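You operate a simulated robot arm through the tools that you are given. There is no shell and no other tool.

Carry out the task below with a simulated robot arm. There is one attempt and no reset: what you move stays moved.

TASK
Stir bottle 26 on slow until the dye is even, then stand it on the colour meter and cover it.
Fine: switch the stirrer off again. Set down upright: what you pick out.

The check looks at the end state, three seconds after you hand in, the way a careful person would. Anything else that was tipped, shoved, dropped, spilled or broken makes it a failure. Lids that push on must go on centred and level and be pressed home; caps that screw on are set level and turned clockwise until they are tight.

THE ROBOT
A 7-joint arm with a fingered hand, fixed in place. Base frame: the origin is on the floor under the middle of its stand, x ahead of it, y to its left, z up; the work surface is at about z = 0.86. Readings come in m, degrees, newtons and seconds.
With the tool pointing down near the work surface it reaches from about 0.2 to 0.76 m from the base axis. Its first joint turns from -166.0 to 166.0 degrees. Payload 4 kg.
Tool frame: the origin (TCP) lies between the finger pads and is the grasp point; the fingertips stand 0.028 m ahead of it; z points along the fingers, y is the line along which they close. The gripper opens to 0.168 m; its body begins 0.079 m behind the TCP. The gripper is a hand of 4 fingers: y runs from the thumb to the fingers, the wrist lies at [0, 0, -0.249] in the tool frame, and closing takes about 1.5 s.
Orientation is that of the tool frame in the base frame, as a unit quaternion [w, x, y, z]. With the fingers straight down and closing along the base's y, the tool's x points along the base's -x, its y along +y and its z along -z.

THE INTERFACE
- The arm moves only by the tool apply_moves. Its argument "motion" is a list of rows, each a list of 6 numbers: the turn, a rotation vector about the tool's x, y, z in units of 120 degrees (1.0 is 120 degrees), then the shift along the tool's x, y, z in units of 250 mm (1.0 is 250 mm). In form: [[wx, wy, wz, tx, ty, tz], ...]. A call has 1 to 20 rows; each row is the pose to reach, as a shift and turn from the pose commanded when the call began, along the tool's axes at that moment. "hand" is the opening, from 0 (shut) to 1 (fully open), set as the call begins (left out, the last holds). A call with a number of a shift or a turn outside -1 to 1 is refused whole. Each row takes 0.2 s and may step no farther than 0.05 m and 8.6 degrees from the row before; otherwise, or with a gripper value out of range, the whole call is refused. Where a pose cannot be reached the arm comes as near as it can. A force on the tool above 40 N (or 10 N above the force at the start of the call, whichever is more), or a blocked arm, ends the call early, and 0.2 s more pass. Each finger travels about 0.153 m/s and halts on what it meets, pressing with about 31 N; the grip force reading is that of the motor and also rises with nothing between the fingers. The clock runs only during rows and for 0.2 s after the last one: add rows that repeat a pose to give the fingers time. The reply holds the time, the measured pose of the TCP, the force on the tool along the base axes, the opening and the grip force, in the units named above and with some noise, with the torque about the TCP (base axes, N m) and any sound that the robot's microphone picked up.
- Cameras (640 x 400 px; columns grow to the right, rows downward): "scene" is fixed at [0.0564, 0.4909, 1.4349]; the picture's right is [-0.96, -0.29, 0.00], its down [-0.11, 0.34, -0.93] and it looks along [0.27, -0.89, -0.36] (base axes); focal length 351 px, centre (320, 200). "wrist" rides on the gripper at [0.06, -0.06, -0.11] in the tool frame; the picture's right is [0.71, 0.71, 0.00], its down [-0.56, 0.56, -0.61] and it looks along [-0.43, 0.43, 0.79] (tool axes); focal length 265 px, centre (320, 200). There is no depth. A picture from a camera that has moved, and an enlarged one, comes with that camera's place and axes in the base frame and with its lens. The place of the scene camera against the robot may be out by one fixed shift of up to 0.018 m in any direction.
- capture(camera): a new picture of that camera. No time passes.
- raise_lower(by): slides the trunk up (or, below 0, down) by that many m; the arm rides with it, the base frame stays. It gives what a move gives, with no picture.
- curl_fingers(finger1, finger2, finger3, thumb_bend): sets how far each is bent, from 0 (flat) to 100 (curled in); at 30 the hand is open as for a grip, at 70 the pads meet at the TCP. One left out holds its place. A second passes; each finger stops where it meets its share of the squeeze, and holds until it gets a number again. A gripper value or a shape takes the hand back. It gives what a move gives, with no picture; readings hold the bend of each and the force on the fingers (four entries, about 0 where the hand has none), thumb and palm.
- hand_shape(shape): the hand has 4 fingers and takes this shape, open, in about a second: jaw (thumb against the fingers, like two jaws); tri (thumb and two fingers); tip (a fingertip pinch); poke (one finger out to press); point (the index stretched); flat (the hand flat); cup (the hand cupped); fist (a fist). The gripper value then closes the fingers along that shape, each until it touches; the sizes above hold for jaw. It gives what a move gives, with no picture.
- zoom(camera, box): a new picture of the part [left, top, right, bottom] of that camera's present view, enlarged. No time passes.
- finish_job(): hands the job in; it is judged then, once.

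Places have to be worked out from the pictures, the camera data and where the tool is seen. Open the gripper and draw the arm clear of the work before you hand the job in, unless the task says otherwise.

The tools are called after "Emit:" as a command line: name --pt "numbers of a row" for each row, then --argument value for the rest, lists and objects as JSON in quotes. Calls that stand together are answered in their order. apply_moves: Moves the arm, as the interface text tells. Its arguments: {"type":"object","properties":{"motion":{"type":"array","items":{"type":"array","items":{"type":"number"}}},"hand":{"type":"number"}},"required":["motion"]} The other tools are called the same way: raise_lower (by) moves the trunk up or down; hand_shape (shape) gives the hand a shape; curl_fingers (finger1, finger2, finger3, thumb_bend) moves the fingers one by one; capture (camera) takes a picture; zoom (camera, box) takes an enlarged picture of a part of a camera's view; finish_job () hands the job in.

At the start:

```text
time_s: 0.0
tool_pos: [0.3654, -0.3805, 1.1069]
orientation: [0.0, 0.0, 1.0, -0.001]
wrist_force: [0.1, 0.1, 1.0]
torque: [-0.01, 0.01, -0.01]
width: 0.168
grip_force: 0.0
shape: jaw
bend: [30.0, 30.0, 30.0, 30.0]
finger forces: [0.0, 0.1, 0.1, 0.1, 0.0, 0.0]
trunk travel left (down, up): [-0.525, 0.065]
```

scene: 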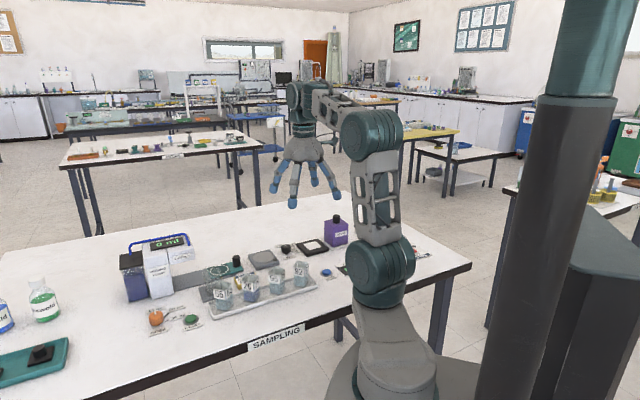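
wrist: 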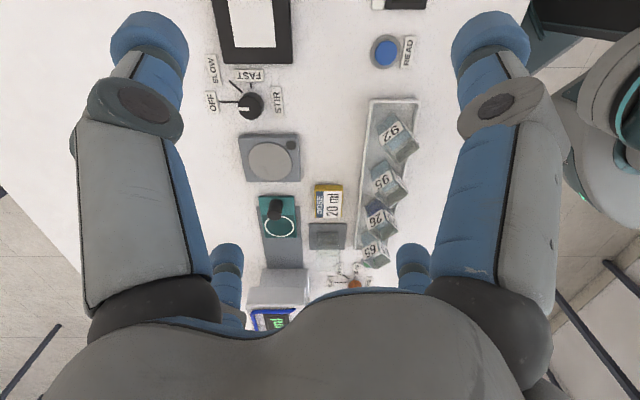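

I start by looking closer at the bench with both cameras to identify the bottles, stirrer, colour meter and covers.

Emit:
zoom --camera "scene" --box '[110, 220, 350, 370]'

Emit:
zoom --camera "wrist" --box '[190, 0, 450, 162]'

Emit:
zoom --camera "wrist" --box '[190, 140, 450, 302]'

Emit:
zoom --camera "scene" --box '[240, 200, 440, 325]'

```text
2.67 times, centred on (230, 295) of scene
camera zoom: at [0.0564, 0.4909, 1.4349], right [-0.96, -0.29, 0.0], down [-0.11, 0.34, -0.93], along [0.27, -0.89, -0.36], focal length 935 px, centre (560, -53)
```

zoom: 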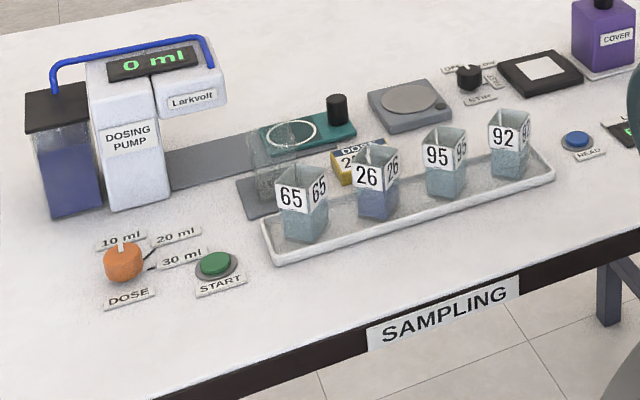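

```text
2.46 times, centred on (320, 81) of wrist
camera zoom: at [0.3055, -0.4399, 1.2159], right [-0.71, 0.71, 0.0], down [0.56, 0.56, 0.61], along [0.43, 0.43, -0.79], focal length 653 px, centre (320, 493)
```

zoom: 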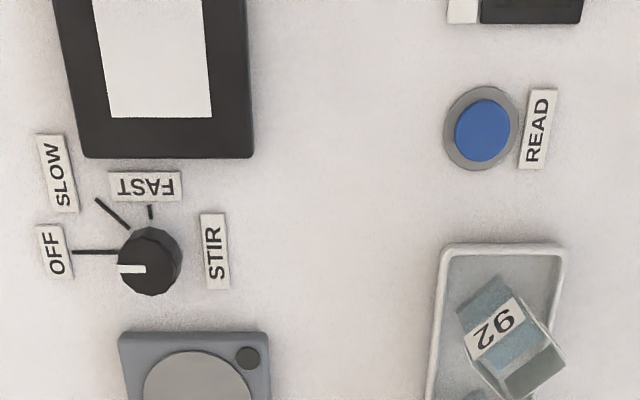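

```text
2.46 times, centred on (320, 221) of wrist
camera zoom: at [0.3055, -0.4399, 1.2159], right [-0.71, 0.71, 0.0], down [0.56, 0.56, 0.61], along [0.43, 0.43, -0.79], focal length 653 px, centre (320, 148)
```

zoom: 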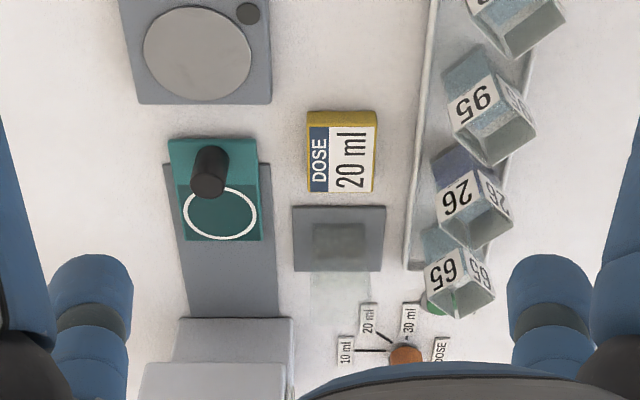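

```text
3.20 times, centred on (340, 262) of scene
camera zoom: at [0.0564, 0.4909, 1.4349], right [-0.96, -0.29, 0.0], down [-0.11, 0.34, -0.93], along [0.27, -0.89, -0.36], focal length 1122 px, centre (256, 0)
```

zoom: 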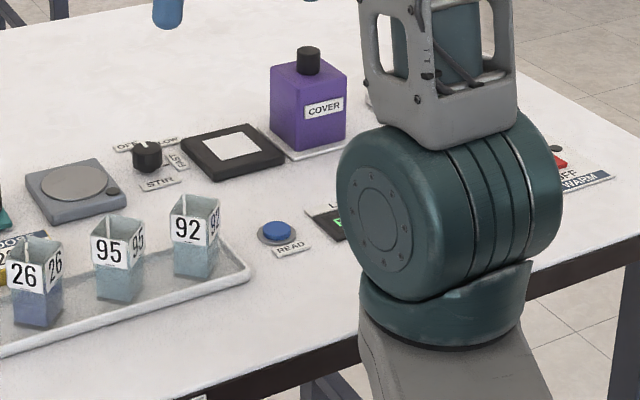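

The row of bottles (65, 26, 95, 92) runs diagonally; bottle 26 seems near (0.44, -0.185). I check what the hand looks like in the present shape and then in "tip".

Emit:
zoom --camera "scene" --box '[240, 70, 400, 220]'

Emit:
hand_shape --shape "tip"

```text
2.67 times, centred on (320, 145) of scene
camera zoom: at [0.0564, 0.4909, 1.4349], right [-0.96, -0.29, 0.0], down [-0.11, 0.34, -0.93], along [0.27, -0.89, -0.36], focal length 935 px, centre (320, 347)
```

zoom: 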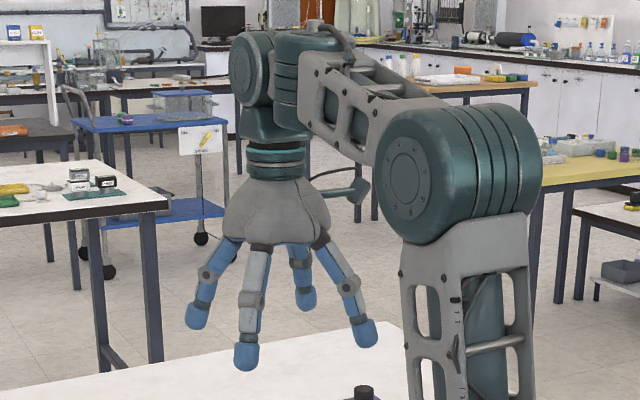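

```text
time_s: 0.9
tool_pos: [0.3659, -0.379, 1.1069]
orientation: [-0.001, 0.0, 1.0, 0.001]
wrist_force: [-0.6, -0.6, 0.1]
torque: [0.01, 0.0, -0.01]
width: 0.1678
grip_force: 0.0
shape: tip
bend: [11.0, 30.0, 11.0, 30.0]
finger forces: [0.0, 0.1, 0.0, 0.0, 0.0, 0.0]
trunk travel left (down, up): [-0.525, 0.065]
```

Now look at the hand in the "tip" shape from both cameras.

Emit:
zoom --camera "scene" --box '[240, 70, 400, 220]'

Emit:
capture --camera "wrist"

```text
2.67 times, centred on (320, 145) of scene
camera zoom: at [0.0564, 0.4909, 1.4349], right [-0.96, -0.29, 0.0], down [-0.11, 0.34, -0.93], along [0.27, -0.89, -0.36], focal length 935 px, centre (320, 347)
```

zoom: 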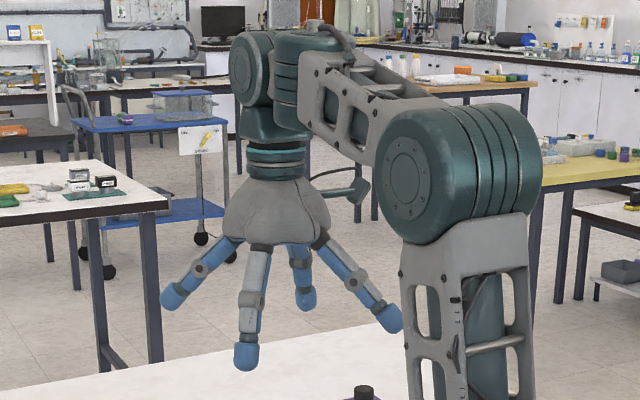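

```text
taken
camera wrist: at [0.3055, -0.4399, 1.216], right [-0.71, 0.71, 0.0], down [0.56, 0.56, 0.61], along [0.43, 0.43, -0.79], focal length 265 px, centre (320, 200)
```

wrist: 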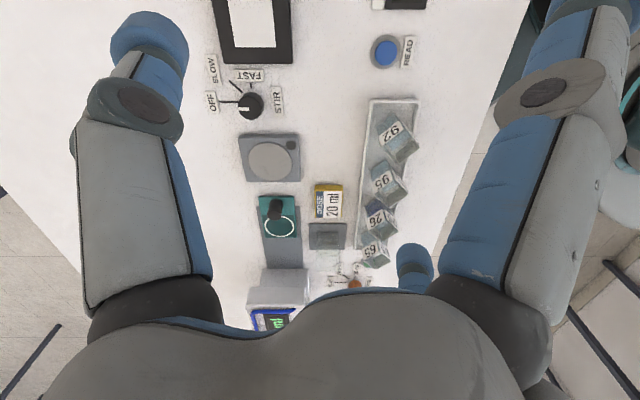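

In "tip", finger 2 (+y) opposes the thumb (-y) while fingers 1 and 3 splay along x. I flatten fingers 1 and 3 fully and move above bottle 26, turned so the pinch line runs across the row.

Emit:
curl_fingers --finger1 0 --finger3 0

Emit:
apply_moves --pt "0 0 -0.0583 -0.05 0.1293 0.02" --pt "0 0 -0.1167 -0.1 0.2587 0.04" --pt "0 0 -0.175 -0.15 0.388 0.06" --pt "0 0 -0.2333 -0.2 0.5173 0.08" --pt "0 0 -0.2917 -0.25 0.6467 0.1" --pt "0 0 -0.35 -0.3 0.776 0.12" --pt "0 0 -0.35 -0.3 0.776 0.12"

Emit:
capture --camera "scene"

Emit:
capture --camera "wrist"

```text
time_s: 1.9
tool_pos: [0.3652, -0.3799, 1.1063]
orientation: [0.0, 0.0, 1.0, 0.0]
wrist_force: [1.0, -0.4, 1.2]
torque: [-0.01, -0.03, 0.02]
width: 0.1432
grip_force: 0.1
shape: fingers
bend: [0.0, 30.0, 0.0, 30.0]
finger forces: [0.0, 0.1, 0.0, 0.0, 0.0, 0.0]
trunk travel left (down, up): [-0.525, 0.065]
```

```text
time_s: 3.5
tool_pos: [0.4397, -0.1873, 1.0759]
orientation: [0.001, -0.359, 0.933, 0.001]
wrist_force: [0.3, 0.5, 0.2]
torque: [-0.01, -0.01, -0.03]
width: 0.1434
grip_force: 0.0
shape: fingers
bend: [0.0, 30.0, 0.0, 30.0]
finger forces: [0.0, 0.0, 0.0, 0.0, 0.1, 0.1]
trunk travel left (down, up): [-0.525, 0.065]
```

```text
taken
```

scene: 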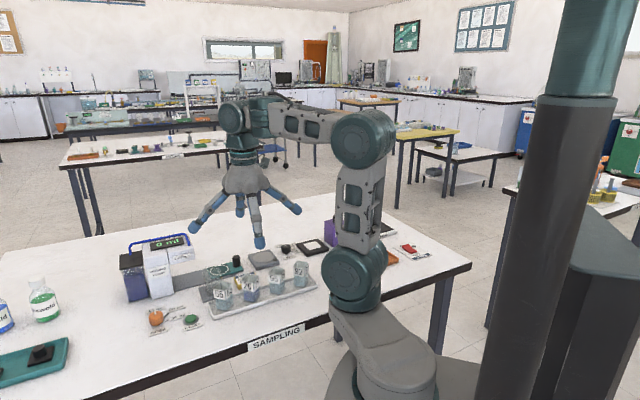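

```text
taken
camera wrist: at [0.4369, -0.2724, 1.1854], right [-1.0, 0.05, 0.0], down [0.04, 0.79, 0.61], along [0.03, 0.61, -0.79], focal length 265 px, centre (320, 200)
```

wrist: 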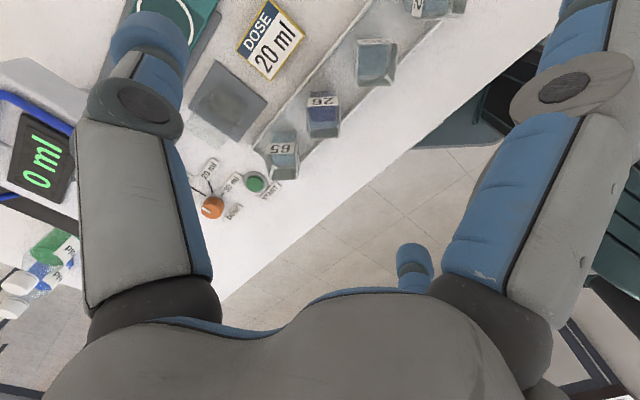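

The arm moved as planned; bottle 26 is visible in the wrist view around (323,113). I zoom for accurate geometry.

Emit:
zoom --camera "wrist" --box '[240, 60, 400, 160]'

Emit:
zoom --camera "scene" --box '[190, 230, 350, 330]'

Emit:
zoom --camera "scene" --box '[330, 210, 450, 285]'

```text
4.00 times, centred on (320, 110) of wrist
camera zoom: at [0.4369, -0.2724, 1.1854], right [-1.0, 0.05, 0.0], down [0.04, 0.79, 0.61], along [0.03, 0.61, -0.79], focal length 1062 px, centre (320, 560)
```

zoom: 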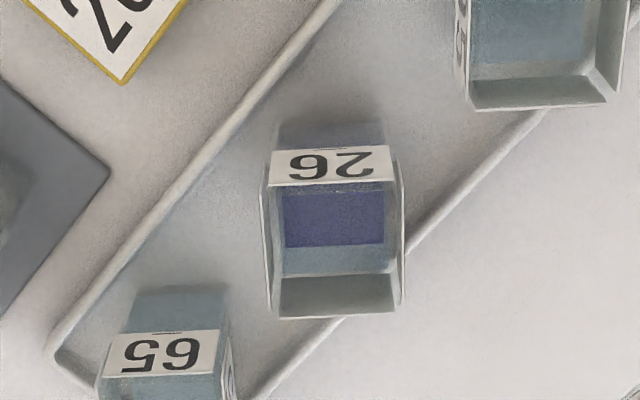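

```text
4.00 times, centred on (270, 280) of scene
camera zoom: at [0.0564, 0.4909, 1.4349], right [-0.96, -0.29, 0.0], down [-0.11, 0.34, -0.93], along [0.27, -0.89, -0.36], focal length 1402 px, centre (520, -120)
```

zoom: 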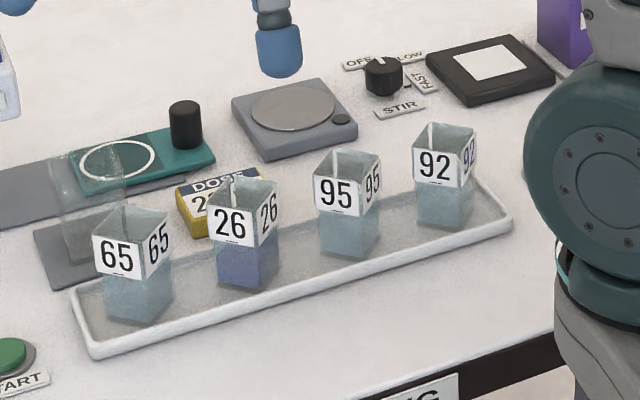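

```text
5.33 times, centred on (390, 248) of scene
camera zoom: at [0.0564, 0.4909, 1.4349], right [-0.96, -0.29, 0.0], down [-0.11, 0.34, -0.93], along [0.27, -0.89, -0.36], focal length 1870 px, centre (-53, -53)
```

zoom: 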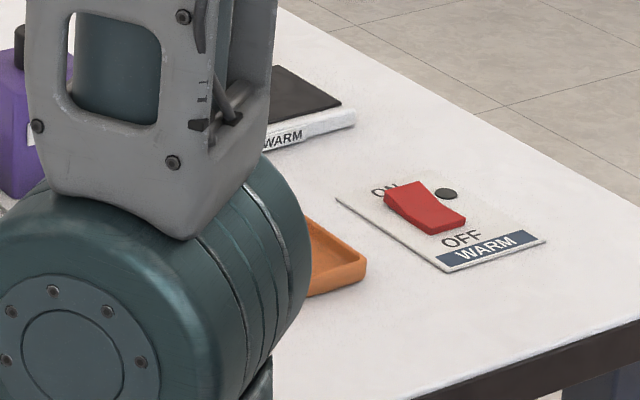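

I zoom further to measure bottle height, yaw and the surroundings.

Emit:
zoom --camera "scene" --box '[225, 260, 289, 300]'

Emit:
zoom --camera "wrist" --box '[290, 80, 354, 120]'

Emit:
zoom --camera "wrist" --box '[290, 100, 354, 140]'

Emit:
zoom --camera "scene" --box '[240, 230, 336, 290]'

```text
10.00 times, centred on (257, 280) of scene
camera zoom: at [0.0564, 0.4909, 1.4349], right [-0.96, -0.29, 0.0], down [-0.11, 0.34, -0.93], along [0.27, -0.89, -0.36], focal length 3506 px, centre (950, -600)
```

zoom: 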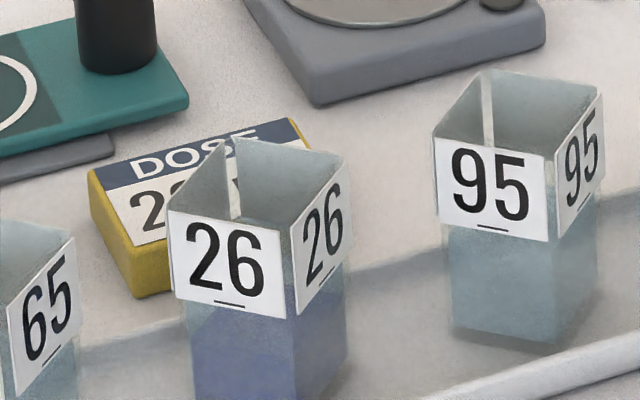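

```text
10.00 times, centred on (322, 100) of wrist
camera zoom: at [0.4369, -0.2724, 1.1854], right [-1.0, 0.05, 0.0], down [0.04, 0.79, 0.61], along [0.03, 0.61, -0.79], focal length 2654 px, centre (300, 1200)
```

zoom: 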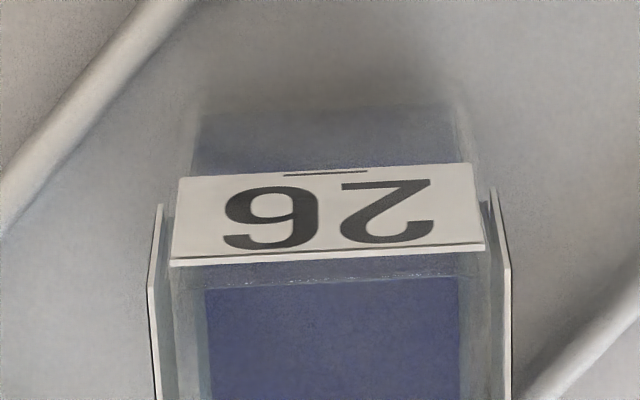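

```text
10.00 times, centred on (322, 120) of wrist
camera zoom: at [0.4369, -0.2724, 1.1854], right [-1.0, 0.05, 0.0], down [0.04, 0.79, 0.61], along [0.03, 0.61, -0.79], focal length 2654 px, centre (300, 1000)
```

zoom: 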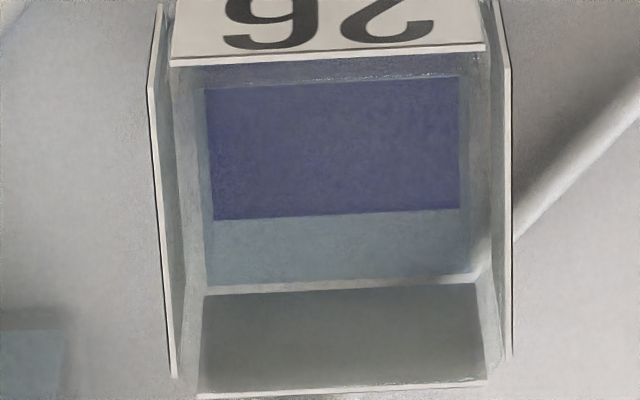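

```text
6.67 times, centred on (288, 260) of scene
camera zoom: at [0.0564, 0.4909, 1.4349], right [-0.96, -0.29, 0.0], down [-0.11, 0.34, -0.93], along [0.27, -0.89, -0.36], focal length 2337 px, centre (533, -200)
```

zoom: 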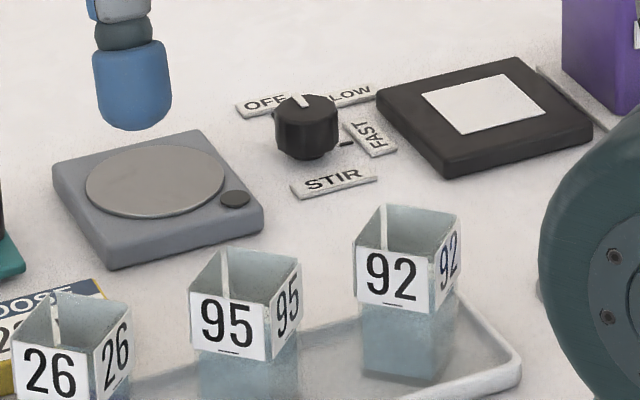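

Bottle 26 is a square cuvette about 34 mm wide over its labels, rim at z≈0.927, centre ≈(0.4385,-0.171), its sides aligned with base x/y. Next I move back over the stirrer/meter side to view knob, meter and cover.

Emit:
apply_moves --pt "0 0 0.0439 0.1212 -0.0745 0.008" --pt "0 0 0.0878 0.2424 -0.149 0.016" --pt "0 0 0.1316 0.3636 -0.2235 0.024" --pt "0 0 0.1755 0.4848 -0.298 0.032" --pt "0 0 0.2194 0.606 -0.3725 0.04" --pt "0 0 0.2633 0.7272 -0.447 0.048" --pt "0 0 0.3071 0.8484 -0.5215 0.056" --pt "0 0 0.351 0.9696 -0.596 0.064" --pt "0 0 0.351 0.9696 -0.596 0.064"

Emit:
capture --camera "wrist"

Emit:
capture --camera "scene"

```text
time_s: 5.5
tool_pos: [0.3607, -0.4598, 1.0612]
orientation: [0.0, 0.001, 1.0, 0.0]
wrist_force: [0.0, 0.1, 0.3]
torque: [0.05, 0.0, 0.03]
width: 0.1434
grip_force: 0.0
shape: fingers
bend: [0.0, 30.0, 0.0, 30.0]
finger forces: [0.2, 0.0, 0.0, 0.0, 0.1, 0.0]
trunk travel left (down, up): [-0.525, 0.065]
```

```text
taken
camera wrist: at [0.2998, -0.5197, 1.1702], right [-0.71, 0.71, 0.0], down [0.56, 0.56, 0.61], along [0.44, 0.43, -0.79], focal length 265 px, centre (320, 200)
```

wrist: 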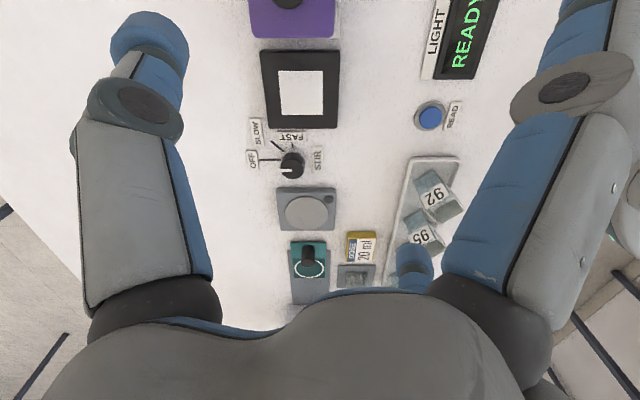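

```text
taken
```

scene: 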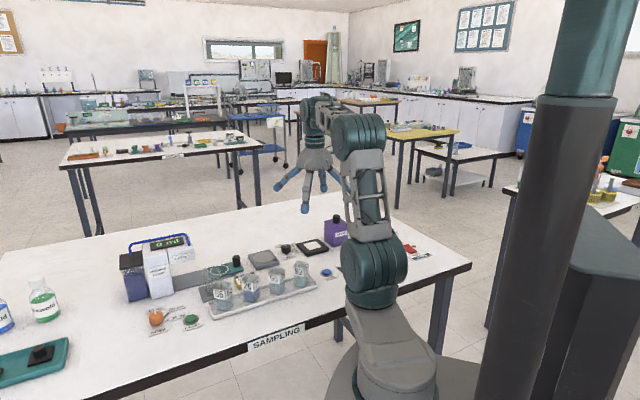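

The display reads "LIGHT / READY"; meter (white window in black frame), purple cover, knob and stirrer are all in view. I zoom in for measurements.

Emit:
zoom --camera "wrist" --box '[230, 0, 358, 80]'

Emit:
zoom --camera "wrist" --box '[230, 40, 358, 120]'

Emit:
zoom --camera "wrist" --box '[240, 110, 368, 190]'

Emit:
zoom --camera "wrist" --box '[250, 170, 378, 250]'

Emit:
zoom --camera "scene" --box '[280, 200, 376, 260]'

```text
5.00 times, centred on (294, 40) of wrist
camera zoom: at [0.2998, -0.5197, 1.1702], right [-0.71, 0.71, 0.0], down [0.56, 0.56, 0.61], along [0.44, 0.43, -0.79], focal length 1327 px, centre (450, 1000)
```

zoom: 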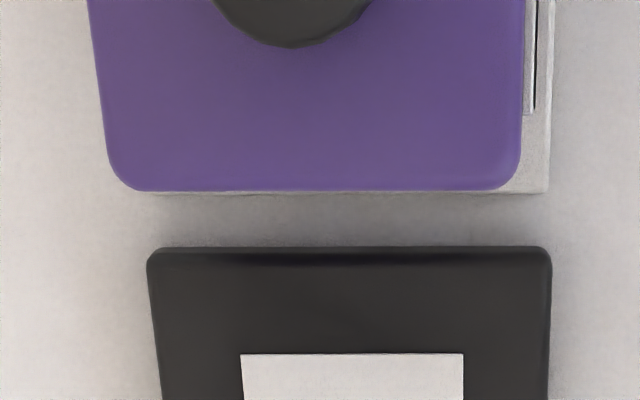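

```text
5.00 times, centred on (294, 80) of wrist
camera zoom: at [0.2998, -0.5197, 1.1702], right [-0.71, 0.71, 0.0], down [0.56, 0.56, 0.61], along [0.44, 0.43, -0.79], focal length 1327 px, centre (450, 800)
```

zoom: 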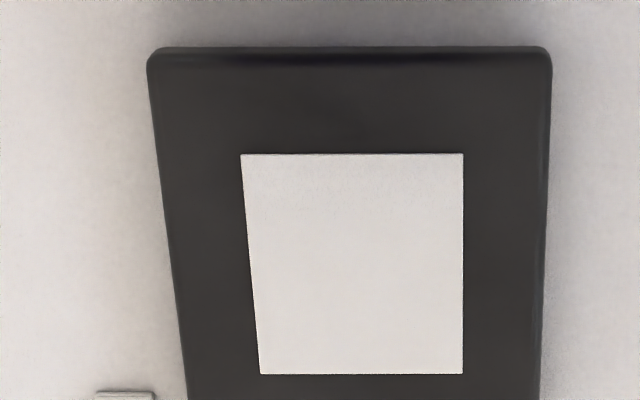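

```text
5.00 times, centred on (304, 150) of wrist
camera zoom: at [0.2998, -0.5197, 1.1702], right [-0.71, 0.71, 0.0], down [0.56, 0.56, 0.61], along [0.44, 0.43, -0.79], focal length 1327 px, centre (400, 450)
```

zoom: 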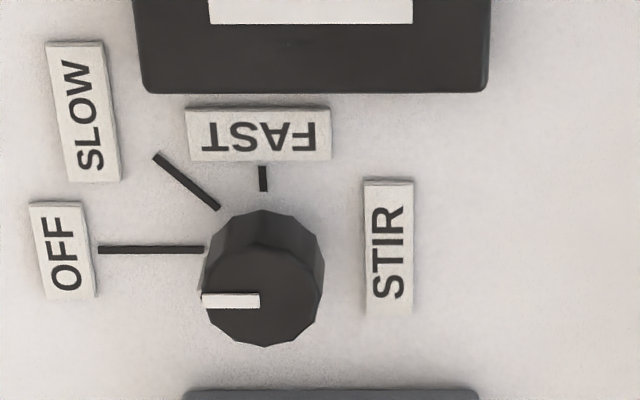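

```text
5.00 times, centred on (314, 210) of wrist
camera zoom: at [0.2998, -0.5197, 1.1702], right [-0.71, 0.71, 0.0], down [0.56, 0.56, 0.61], along [0.44, 0.43, -0.79], focal length 1327 px, centre (350, 150)
```

zoom: 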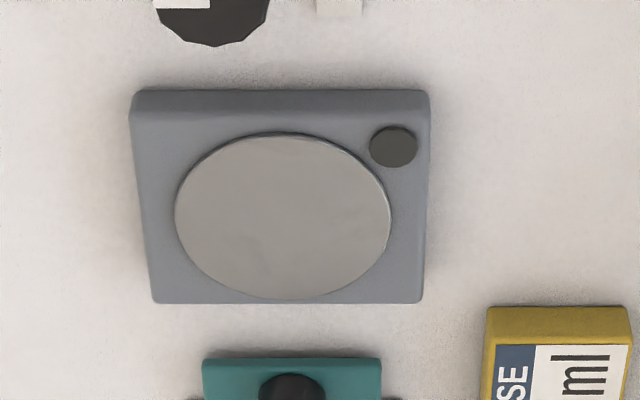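

```text
6.67 times, centred on (328, 230) of scene
camera zoom: at [0.0564, 0.4909, 1.4349], right [-0.96, -0.29, 0.0], down [-0.11, 0.34, -0.93], along [0.27, -0.89, -0.36], focal length 2337 px, centre (267, 0)
```

zoom: 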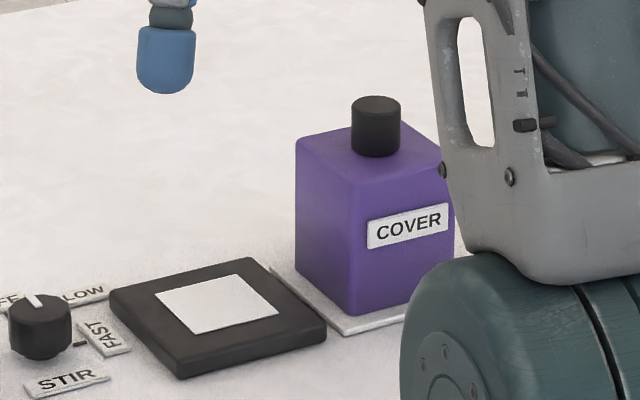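

Bench axes lie at 45° to the base; meter centre ≈(0.3726,-0.4749), knob ≈(0.4468,-0.4229) top 0.885, stirrer disc ≈(0.493,-0.354), cover ≈(0.310,-0.537). I check the finger geometry in the current posture.

Emit:
zoom --camera "scene" --box '[262, 120, 358, 220]'

Emit:
curl_fingers --finger1 100 --finger3 100

Emit:
zoom --camera "scene" --box '[262, 120, 358, 220]'

Emit:
capture --camera "wrist"

```text
4.00 times, centred on (310, 170) of scene
camera zoom: at [0.0564, 0.4909, 1.4349], right [-0.96, -0.29, 0.0], down [-0.11, 0.34, -0.93], along [0.27, -0.89, -0.36], focal length 1402 px, centre (360, 320)
```

zoom: 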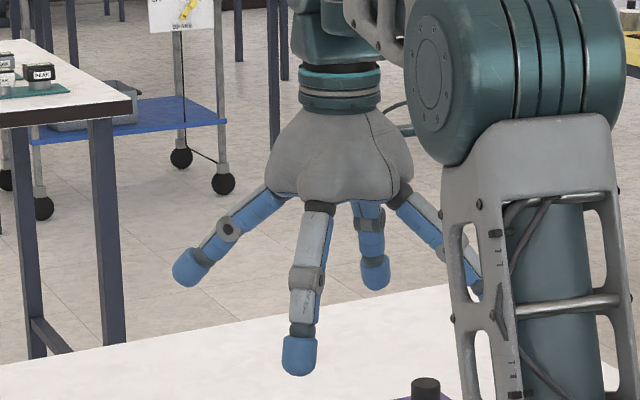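

```text
time_s: 6.5
tool_pos: [0.3608, -0.4593, 1.0611]
orientation: [0.0, 0.001, 1.0, 0.0]
wrist_force: [0.4, 0.4, 1.2]
torque: [-0.01, 0.01, 0.01]
width: 0.0789
grip_force: 0.1
shape: fingers
bend: [74.0, 30.0, 74.0, 30.0]
finger forces: [0.1, 0.1, 0.1, 0.0, 0.0, 0.0]
trunk travel left (down, up): [-0.525, 0.065]
```

```text
4.00 times, centred on (310, 170) of scene
camera zoom: at [0.0564, 0.4909, 1.4349], right [-0.96, -0.29, 0.0], down [-0.11, 0.34, -0.93], along [0.27, -0.89, -0.36], focal length 1402 px, centre (360, 320)
```

zoom: 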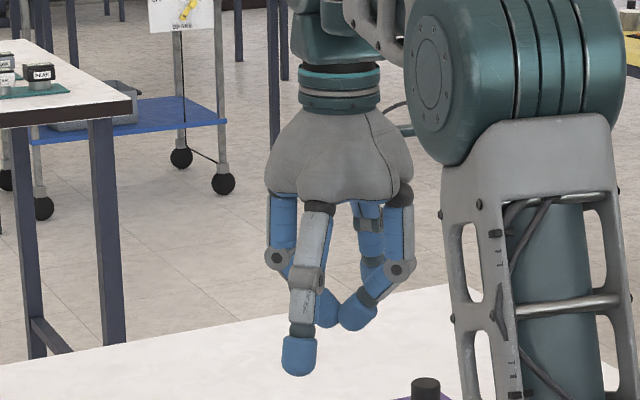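

```text
taken
camera wrist: at [0.3, -0.5194, 1.1703], right [-0.71, 0.71, 0.0], down [0.56, 0.56, 0.61], along [0.44, 0.43, -0.79], focal length 265 px, centre (320, 200)
```

wrist: 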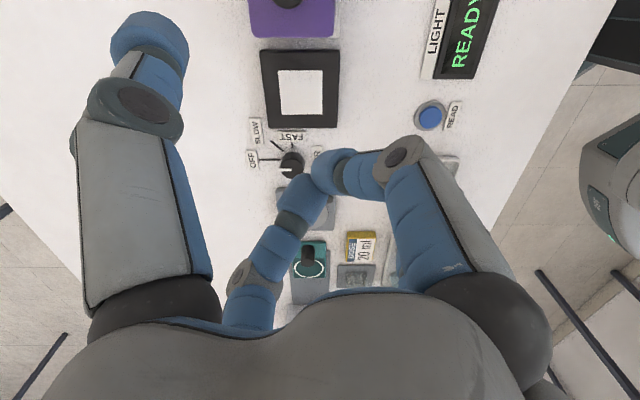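

Fingers 1/3 oppose each other along tool x, and finger 2/thumb along tool y. I flatten 1 and 3 again and test how wide the finger 2/thumb pair stands at bend 50.

Emit:
curl_fingers --finger1 0 --finger3 0 --finger2 50 --thumb_bend 50

Emit:
capture --camera "wrist"

Emit:
zoom --camera "scene" --box '[262, 120, 358, 220]'

```text
time_s: 7.5
tool_pos: [0.3597, -0.4588, 1.0602]
orientation: [0.0, 0.001, 1.0, 0.0]
wrist_force: [-1.1, -0.6, -0.5]
torque: [0.03, 0.03, -0.03]
width: 0.1242
grip_force: 0.0
shape: fingers
bend: [0.0, 50.0, 0.0, 50.0]
finger forces: [0.0, 0.0, 0.1, 0.0, 0.0, 0.0]
trunk travel left (down, up): [-0.525, 0.065]
```

```text
taken
camera wrist: at [0.3, -0.5194, 1.1702], right [-0.71, 0.71, 0.0], down [0.56, 0.56, 0.61], along [0.44, 0.43, -0.79], focal length 265 px, centre (320, 200)
```

wrist: 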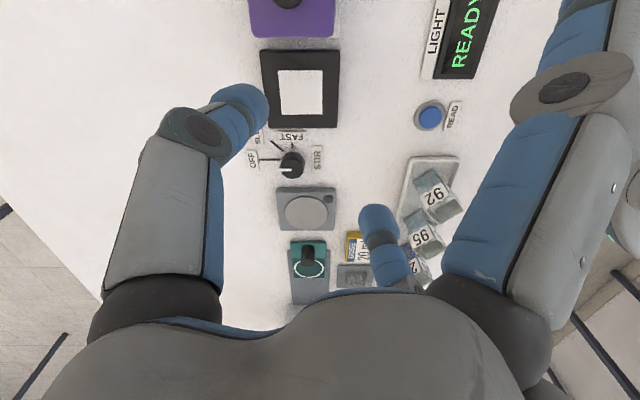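

```text
4.00 times, centred on (310, 170) of scene
camera zoom: at [0.0564, 0.4909, 1.4349], right [-0.96, -0.29, 0.0], down [-0.11, 0.34, -0.93], along [0.27, -0.89, -0.36], focal length 1402 px, centre (360, 320)
```

zoom: 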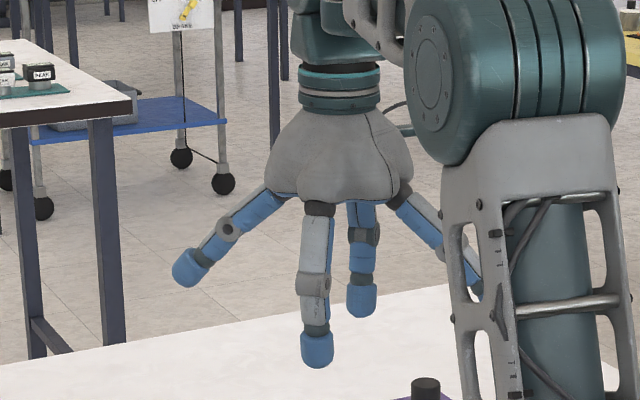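

Pair stands about ±42 mm at bend 50. Now I move over bottle 26 with the pinch pair along base x (tool turned −90°), hovering at TCP z≈1.00 for a check view.

Emit:
apply_moves --pt "0 0 -0.0626 -0.0267 0.1 0" --pt "0 0 -0.1252 -0.0533 0.2 0" --pt "0 0 -0.1878 -0.08 0.3 0" --pt "0 0 -0.2503 -0.1067 0.4 0" --pt "0 0 -0.3129 -0.1333 0.5 0" --pt "0 0 -0.3755 -0.16 0.6 0"

Emit:
apply_moves --pt "0 0 -0.0626 -0.0837 0.0473 0.04" --pt "0 0 -0.1252 -0.1673 0.0947 0.08" --pt "0 0 -0.1878 -0.251 0.142 0.12" --pt "0 0 -0.2503 -0.3347 0.1893 0.16" --pt "0 0 -0.3129 -0.4183 0.2367 0.2" --pt "0 0 -0.3755 -0.502 0.284 0.24" --pt "0 0 -0.3755 -0.502 0.284 0.24"

Emit:
capture --camera "wrist"

Emit:
capture --camera "scene"

```text
time_s: 8.9
tool_pos: [0.3992, -0.3075, 1.0591]
orientation: [0.0, -0.384, 0.923, 0.0]
wrist_force: [-0.5, 0.7, 0.9]
torque: [-0.05, 0.03, 0.0]
width: 0.1242
grip_force: 0.0
shape: fingers
bend: [0.0, 50.0, 0.0, 50.0]
finger forces: [0.0, 0.1, 0.0, 0.0, 0.0, 0.0]
trunk travel left (down, up): [-0.525, 0.065]
```

```text
time_s: 10.5
tool_pos: [0.439, -0.1693, 1.0019]
orientation: [0.001, 0.708, -0.706, -0.001]
wrist_force: [1.1, 0.7, -0.1]
torque: [0.01, 0.0, -0.01]
width: 0.1242
grip_force: 0.1
shape: fingers
bend: [0.0, 50.0, 0.0, 50.0]
finger forces: [0.0, 0.0, 0.0, 0.0, 0.0, 0.0]
trunk travel left (down, up): [-0.525, 0.065]
```

```text
taken
camera wrist: at [0.4999, -0.2288, 1.1115], right [-0.71, -0.71, 0.0], down [-0.56, 0.56, 0.61], along [-0.43, 0.43, -0.79], focal length 265 px, centre (320, 200)
```

wrist: 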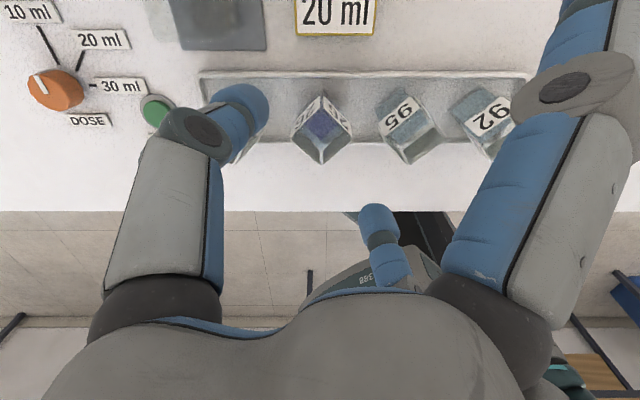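

```text
taken
```

scene: 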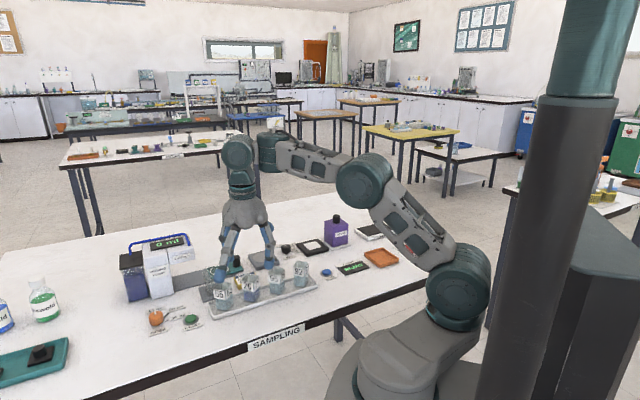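

Bottle 26 shows as a diamond near (322,132) in the wrist view; zooming to refine its centre and yaw. I also look at bottle 65 and the clear vessel in the scene view.

Emit:
zoom --camera "wrist" --box '[282, 85, 362, 170]'

Emit:
zoom --camera "wrist" --box '[190, 60, 350, 160]'

Emit:
zoom --camera "scene" --box '[190, 180, 318, 310]'

Emit:
zoom --camera "scene" --box '[320, 200, 440, 290]'

```text
4.71 times, centred on (322, 128) of wrist
camera zoom: at [0.4999, -0.2288, 1.1115], right [-0.71, -0.71, 0.0], down [-0.56, 0.56, 0.61], along [-0.43, 0.43, -0.79], focal length 1249 px, centre (311, 541)
```

zoom: 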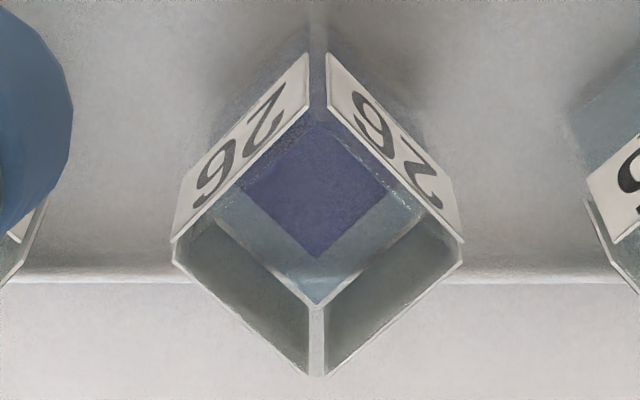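

```text
4.00 times, centred on (270, 110) of wrist
camera zoom: at [0.4999, -0.2288, 1.1115], right [-0.71, -0.71, 0.0], down [-0.56, 0.56, 0.61], along [-0.43, 0.43, -0.79], focal length 1062 px, centre (520, 560)
```

zoom: 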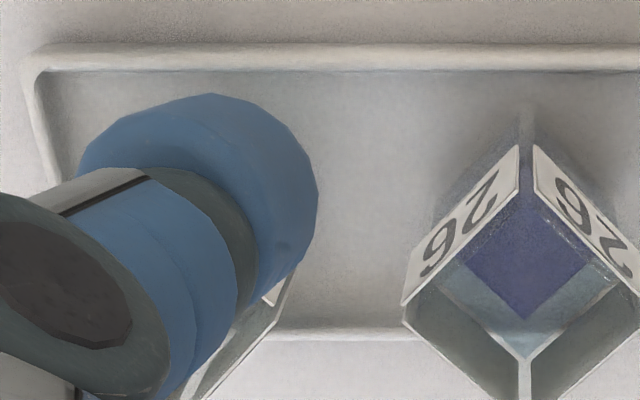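

```text
3.08 times, centred on (254, 245) of scene
camera zoom: at [0.0564, 0.4909, 1.4349], right [-0.96, -0.29, 0.0], down [-0.11, 0.34, -0.93], along [0.27, -0.89, -0.36], focal length 1079 px, centre (523, 62)
```

zoom: 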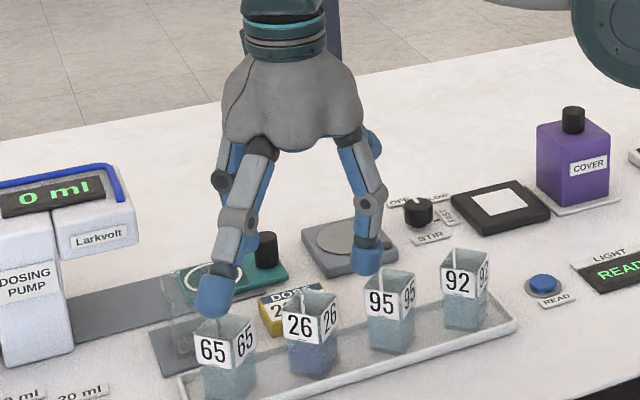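

```text
4.44 times, centred on (380, 245) of scene
camera zoom: at [0.0564, 0.4909, 1.4349], right [-0.96, -0.29, 0.0], down [-0.11, 0.34, -0.93], along [0.27, -0.89, -0.36], focal length 1558 px, centre (53, 0)
```

zoom: 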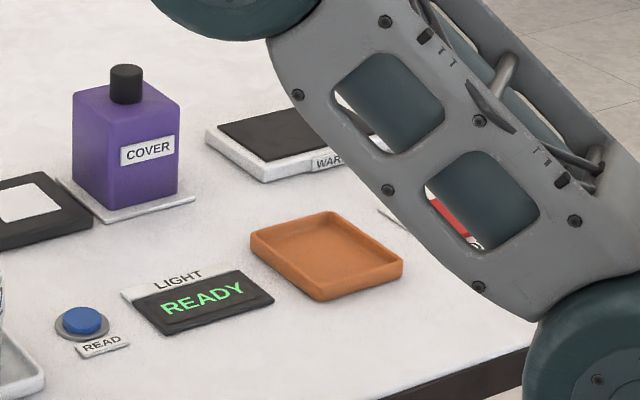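

Refined: bottle 26 centre ≈(0.4390,-0.1703), sides square to base axes, and the TCP is right above it. I descend straight to TCP z≈0.920 with the pair open.

Emit:
apply_moves --pt "0 0 0 0 0 0.06" --pt "0 0 0 0 0 0.12" --pt "0 0 0 0 0 0.18" --pt "0 0 0 0 0 0.24" --pt "0 0 0 0 0 0.285" --pt "0 0 0 0 0 0.324" --pt "0 0 0 0 0 0.324"

Emit:
capture --camera "wrist"

Emit:
zoom --camera "scene" --box '[190, 210, 318, 310]'

```text
time_s: 12.1
tool_pos: [0.4394, -0.1693, 0.9185]
orientation: [0.0, -0.707, 0.707, 0.0]
wrist_force: [-0.1, 0.0, -0.4]
torque: [0.0, -0.02, -0.01]
width: 0.1244
grip_force: 0.1
shape: fingers
bend: [0.0, 50.0, 0.0, 50.0]
finger forces: [0.0, 0.0, 0.0, 0.1, 0.0, 0.0]
trunk travel left (down, up): [-0.525, 0.065]
```

```text
taken
camera wrist: at [0.5004, -0.2293, 1.0283], right [-0.71, -0.71, 0.0], down [-0.56, 0.56, 0.61], along [-0.43, 0.43, -0.79], focal length 265 px, centre (320, 200)
```

wrist: 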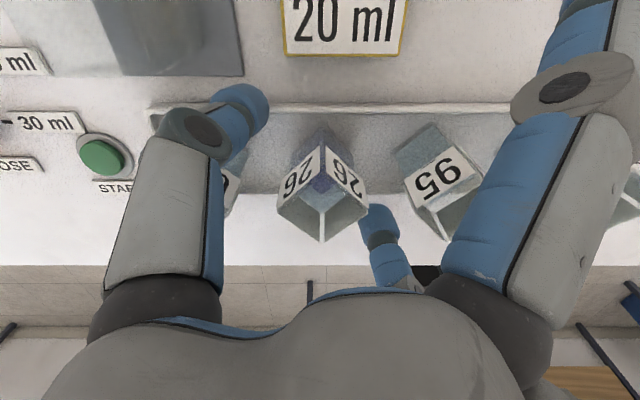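

```text
4.00 times, centred on (254, 260) of scene
camera zoom: at [0.0564, 0.4909, 1.4349], right [-0.96, -0.29, 0.0], down [-0.11, 0.34, -0.93], along [0.27, -0.89, -0.36], focal length 1402 px, centre (584, -40)
```

zoom: 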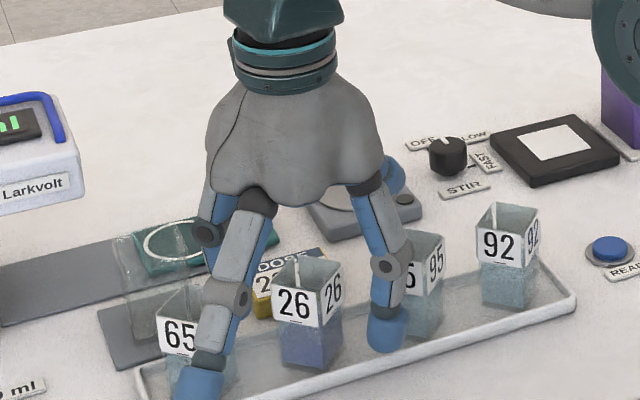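

The bottle is centred between thumb and finger 2, clear of neighbours. I close that pair on it.

Emit:
curl_fingers --finger2 80 --thumb_bend 80

Emit:
capture --camera "wrist"

Emit:
zoom --camera "scene" --box '[190, 210, 318, 310]'

```text
time_s: 13.1
tool_pos: [0.4401, -0.1693, 0.9196]
orientation: [-0.001, 0.707, -0.707, 0.0]
wrist_force: [2.6, 0.1, 7.7]
torque: [-0.03, 0.05, 0.01]
width: 0.1132
grip_force: 17.0
shape: fingers
bend: [0.0, 57.0, 0.0, 68.0]
finger forces: [0.0, 14.7, 0.0, 0.0, 18.9, 0.0]
trunk travel left (down, up): [-0.525, 0.065]
```

```text
taken
camera wrist: at [0.5003, -0.2292, 1.029], right [-0.71, -0.71, 0.0], down [-0.56, 0.56, 0.61], along [-0.43, 0.43, -0.79], focal length 265 px, centre (320, 200)
```

wrist: 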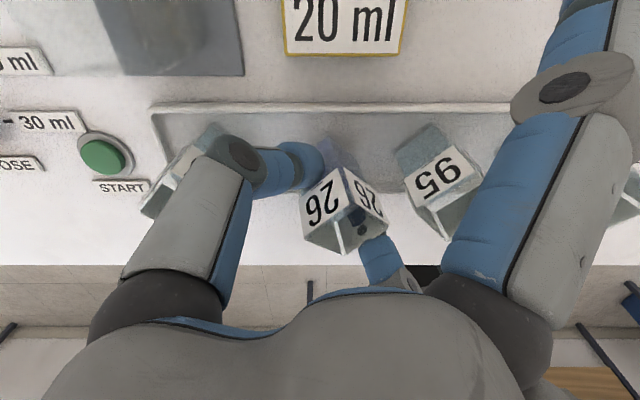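

```text
4.00 times, centred on (254, 260) of scene
camera zoom: at [0.0564, 0.4909, 1.4349], right [-0.96, -0.29, 0.0], down [-0.11, 0.34, -0.93], along [0.27, -0.89, -0.36], focal length 1402 px, centre (584, -40)
```

zoom: 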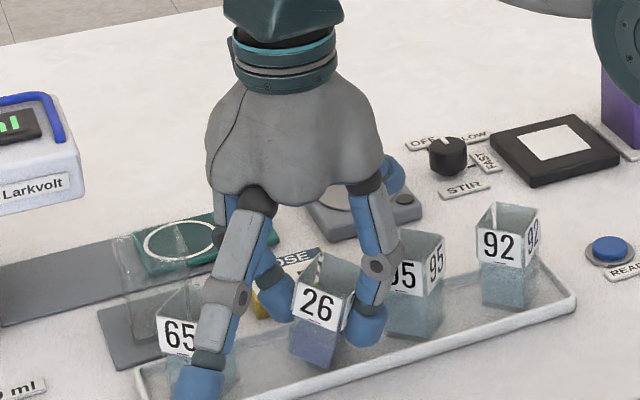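

The thumb pushed the bottle toward finger 2 (bends 57/68), and it may be leaning. I zoom to judge tilt before doing anything.

Emit:
zoom --camera "scene" --box '[240, 262, 304, 312]'

Emit:
zoom --camera "wrist" --box '[260, 120, 420, 270]'

```text
8.00 times, centred on (272, 287) of scene
camera zoom: at [0.0564, 0.4909, 1.4349], right [-0.96, -0.29, 0.0], down [-0.11, 0.34, -0.93], along [0.27, -0.89, -0.36], focal length 2805 px, centre (704, -496)
```

zoom: 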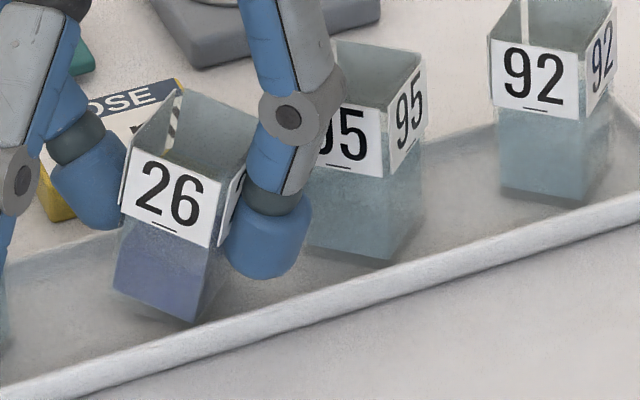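

```text
2.67 times, centred on (340, 195) of wrist
camera zoom: at [0.5003, -0.2292, 1.029], right [-0.71, -0.71, 0.0], down [-0.56, 0.56, 0.61], along [-0.43, 0.43, -0.79], focal length 708 px, centre (267, 213)
```

zoom: 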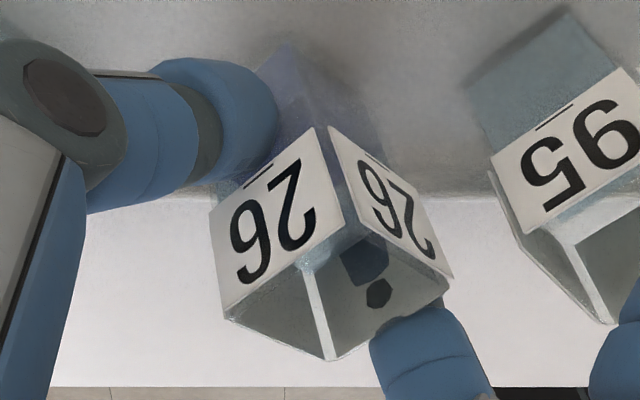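

The bottle leans about 10° because the thumb over-pushed. I back the thumb off in small steps so the bottle settles upright again.

Emit:
curl_fingers --thumb_bend 66

Emit:
curl_fingers --thumb_bend 64.5

Emit:
curl_fingers --thumb_bend 63

Emit:
zoom --camera "scene" --box '[240, 262, 304, 312]'

Emit:
zoom --camera "wrist" --box '[260, 120, 420, 270]'

```text
time_s: 14.1
tool_pos: [0.4396, -0.1696, 0.9194]
orientation: [0.0, -0.707, 0.707, 0.0]
wrist_force: [0.7, -0.7, -0.2]
torque: [0.04, -0.01, -0.04]
width: 0.116
grip_force: 7.2
shape: fingers
bend: [0.0, 62.0, 0.0, 63.0]
finger forces: [0.0, 6.7, 0.0, 0.0, 6.5, 0.0]
trunk travel left (down, up): [-0.525, 0.065]
```

```text
time_s: 15.1
tool_pos: [0.4398, -0.171, 0.9192]
orientation: [0.0, -0.707, 0.707, 0.0]
wrist_force: [-0.2, 0.2, 2.4]
torque: [0.01, -0.02, 0.01]
width: 0.1167
grip_force: 5.1
shape: fingers
bend: [0.0, 64.0, 0.0, 62.0]
finger forces: [0.1, 5.9, 0.0, 0.0, 5.2, 0.1]
trunk travel left (down, up): [-0.525, 0.065]
```

```text
time_s: 16.1
tool_pos: [0.4393, -0.169, 0.918]
orientation: [-0.001, -0.707, 0.707, 0.0]
wrist_force: [-1.4, -0.8, 2.8]
torque: [0.0, -0.01, 0.05]
width: 0.1171
grip_force: 4.9
shape: fingers
bend: [0.0, 64.0, 0.0, 61.0]
finger forces: [0.0, 5.5, 0.1, 0.1, 4.5, 0.0]
trunk travel left (down, up): [-0.525, 0.065]
```

```text
8.00 times, centred on (272, 287) of scene
camera zoom: at [0.0564, 0.4909, 1.4349], right [-0.96, -0.29, 0.0], down [-0.11, 0.34, -0.93], along [0.27, -0.89, -0.36], focal length 2805 px, centre (704, -496)
```

zoom: 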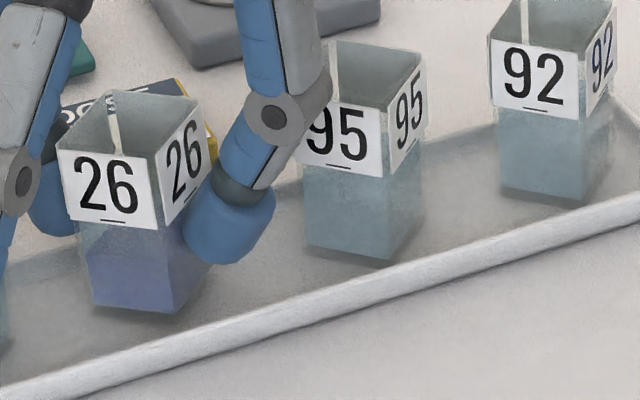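

```text
2.67 times, centred on (340, 195) of wrist
camera zoom: at [0.5001, -0.2293, 1.0286], right [-0.71, -0.71, 0.0], down [-0.56, 0.56, 0.61], along [-0.43, 0.43, -0.79], focal length 708 px, centre (267, 213)
```

zoom: 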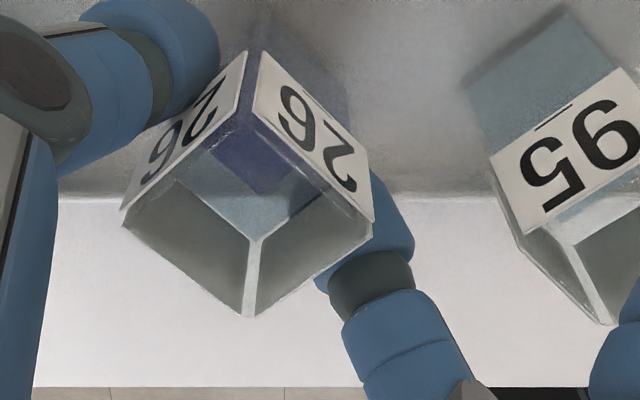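

The bottle is nearly upright again, held lightly at 64/61. I set both fingers to the same moderate target (66) so that they balance centred.

Emit:
curl_fingers --finger2 65 --thumb_bend 65

Emit:
curl_fingers --finger2 67 --thumb_bend 67

Emit:
zoom --camera "scene" --box '[240, 262, 304, 312]'

Emit:
zoom --camera "wrist" --box '[260, 120, 420, 270]'

```text
time_s: 17.1
tool_pos: [0.44, -0.1695, 0.9184]
orientation: [0.0, -0.706, 0.708, 0.0]
wrist_force: [0.5, -0.5, 0.0]
torque: [0.01, 0.0, -0.04]
width: 0.1159
grip_force: 3.2
shape: fingers
bend: [0.0, 62.0, 0.0, 63.0]
finger forces: [0.0, 3.5, 0.0, 0.0, 3.5, 0.1]
trunk travel left (down, up): [-0.525, 0.065]
```

```text
time_s: 18.1
tool_pos: [0.4405, -0.1701, 0.9188]
orientation: [0.0, 0.707, -0.707, 0.0]
wrist_force: [0.0, -0.1, 0.5]
torque: [-0.02, -0.02, -0.01]
width: 0.1153
grip_force: 5.9
shape: fingers
bend: [0.0, 62.0, 0.0, 64.0]
finger forces: [0.0, 5.5, 0.0, 0.0, 5.5, 0.1]
trunk travel left (down, up): [-0.525, 0.065]
```

```text
8.00 times, centred on (272, 287) of scene
camera zoom: at [0.0564, 0.4909, 1.4349], right [-0.96, -0.29, 0.0], down [-0.11, 0.34, -0.93], along [0.27, -0.89, -0.36], focal length 2805 px, centre (704, -496)
```

zoom: 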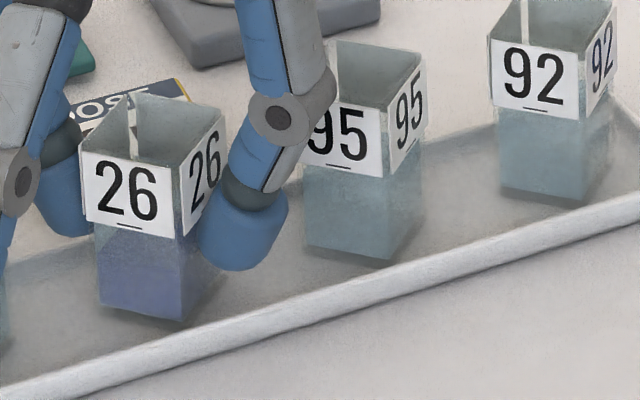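

```text
2.67 times, centred on (340, 195) of wrist
camera zoom: at [0.5004, -0.2293, 1.0284], right [-0.71, -0.71, 0.0], down [-0.56, 0.56, 0.61], along [-0.43, 0.43, -0.79], focal length 708 px, centre (267, 213)
```

zoom: 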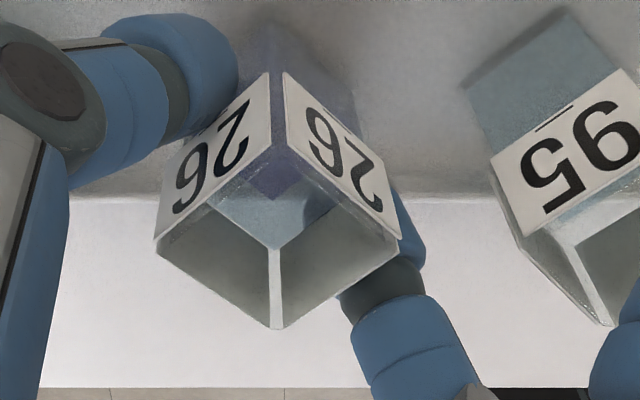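

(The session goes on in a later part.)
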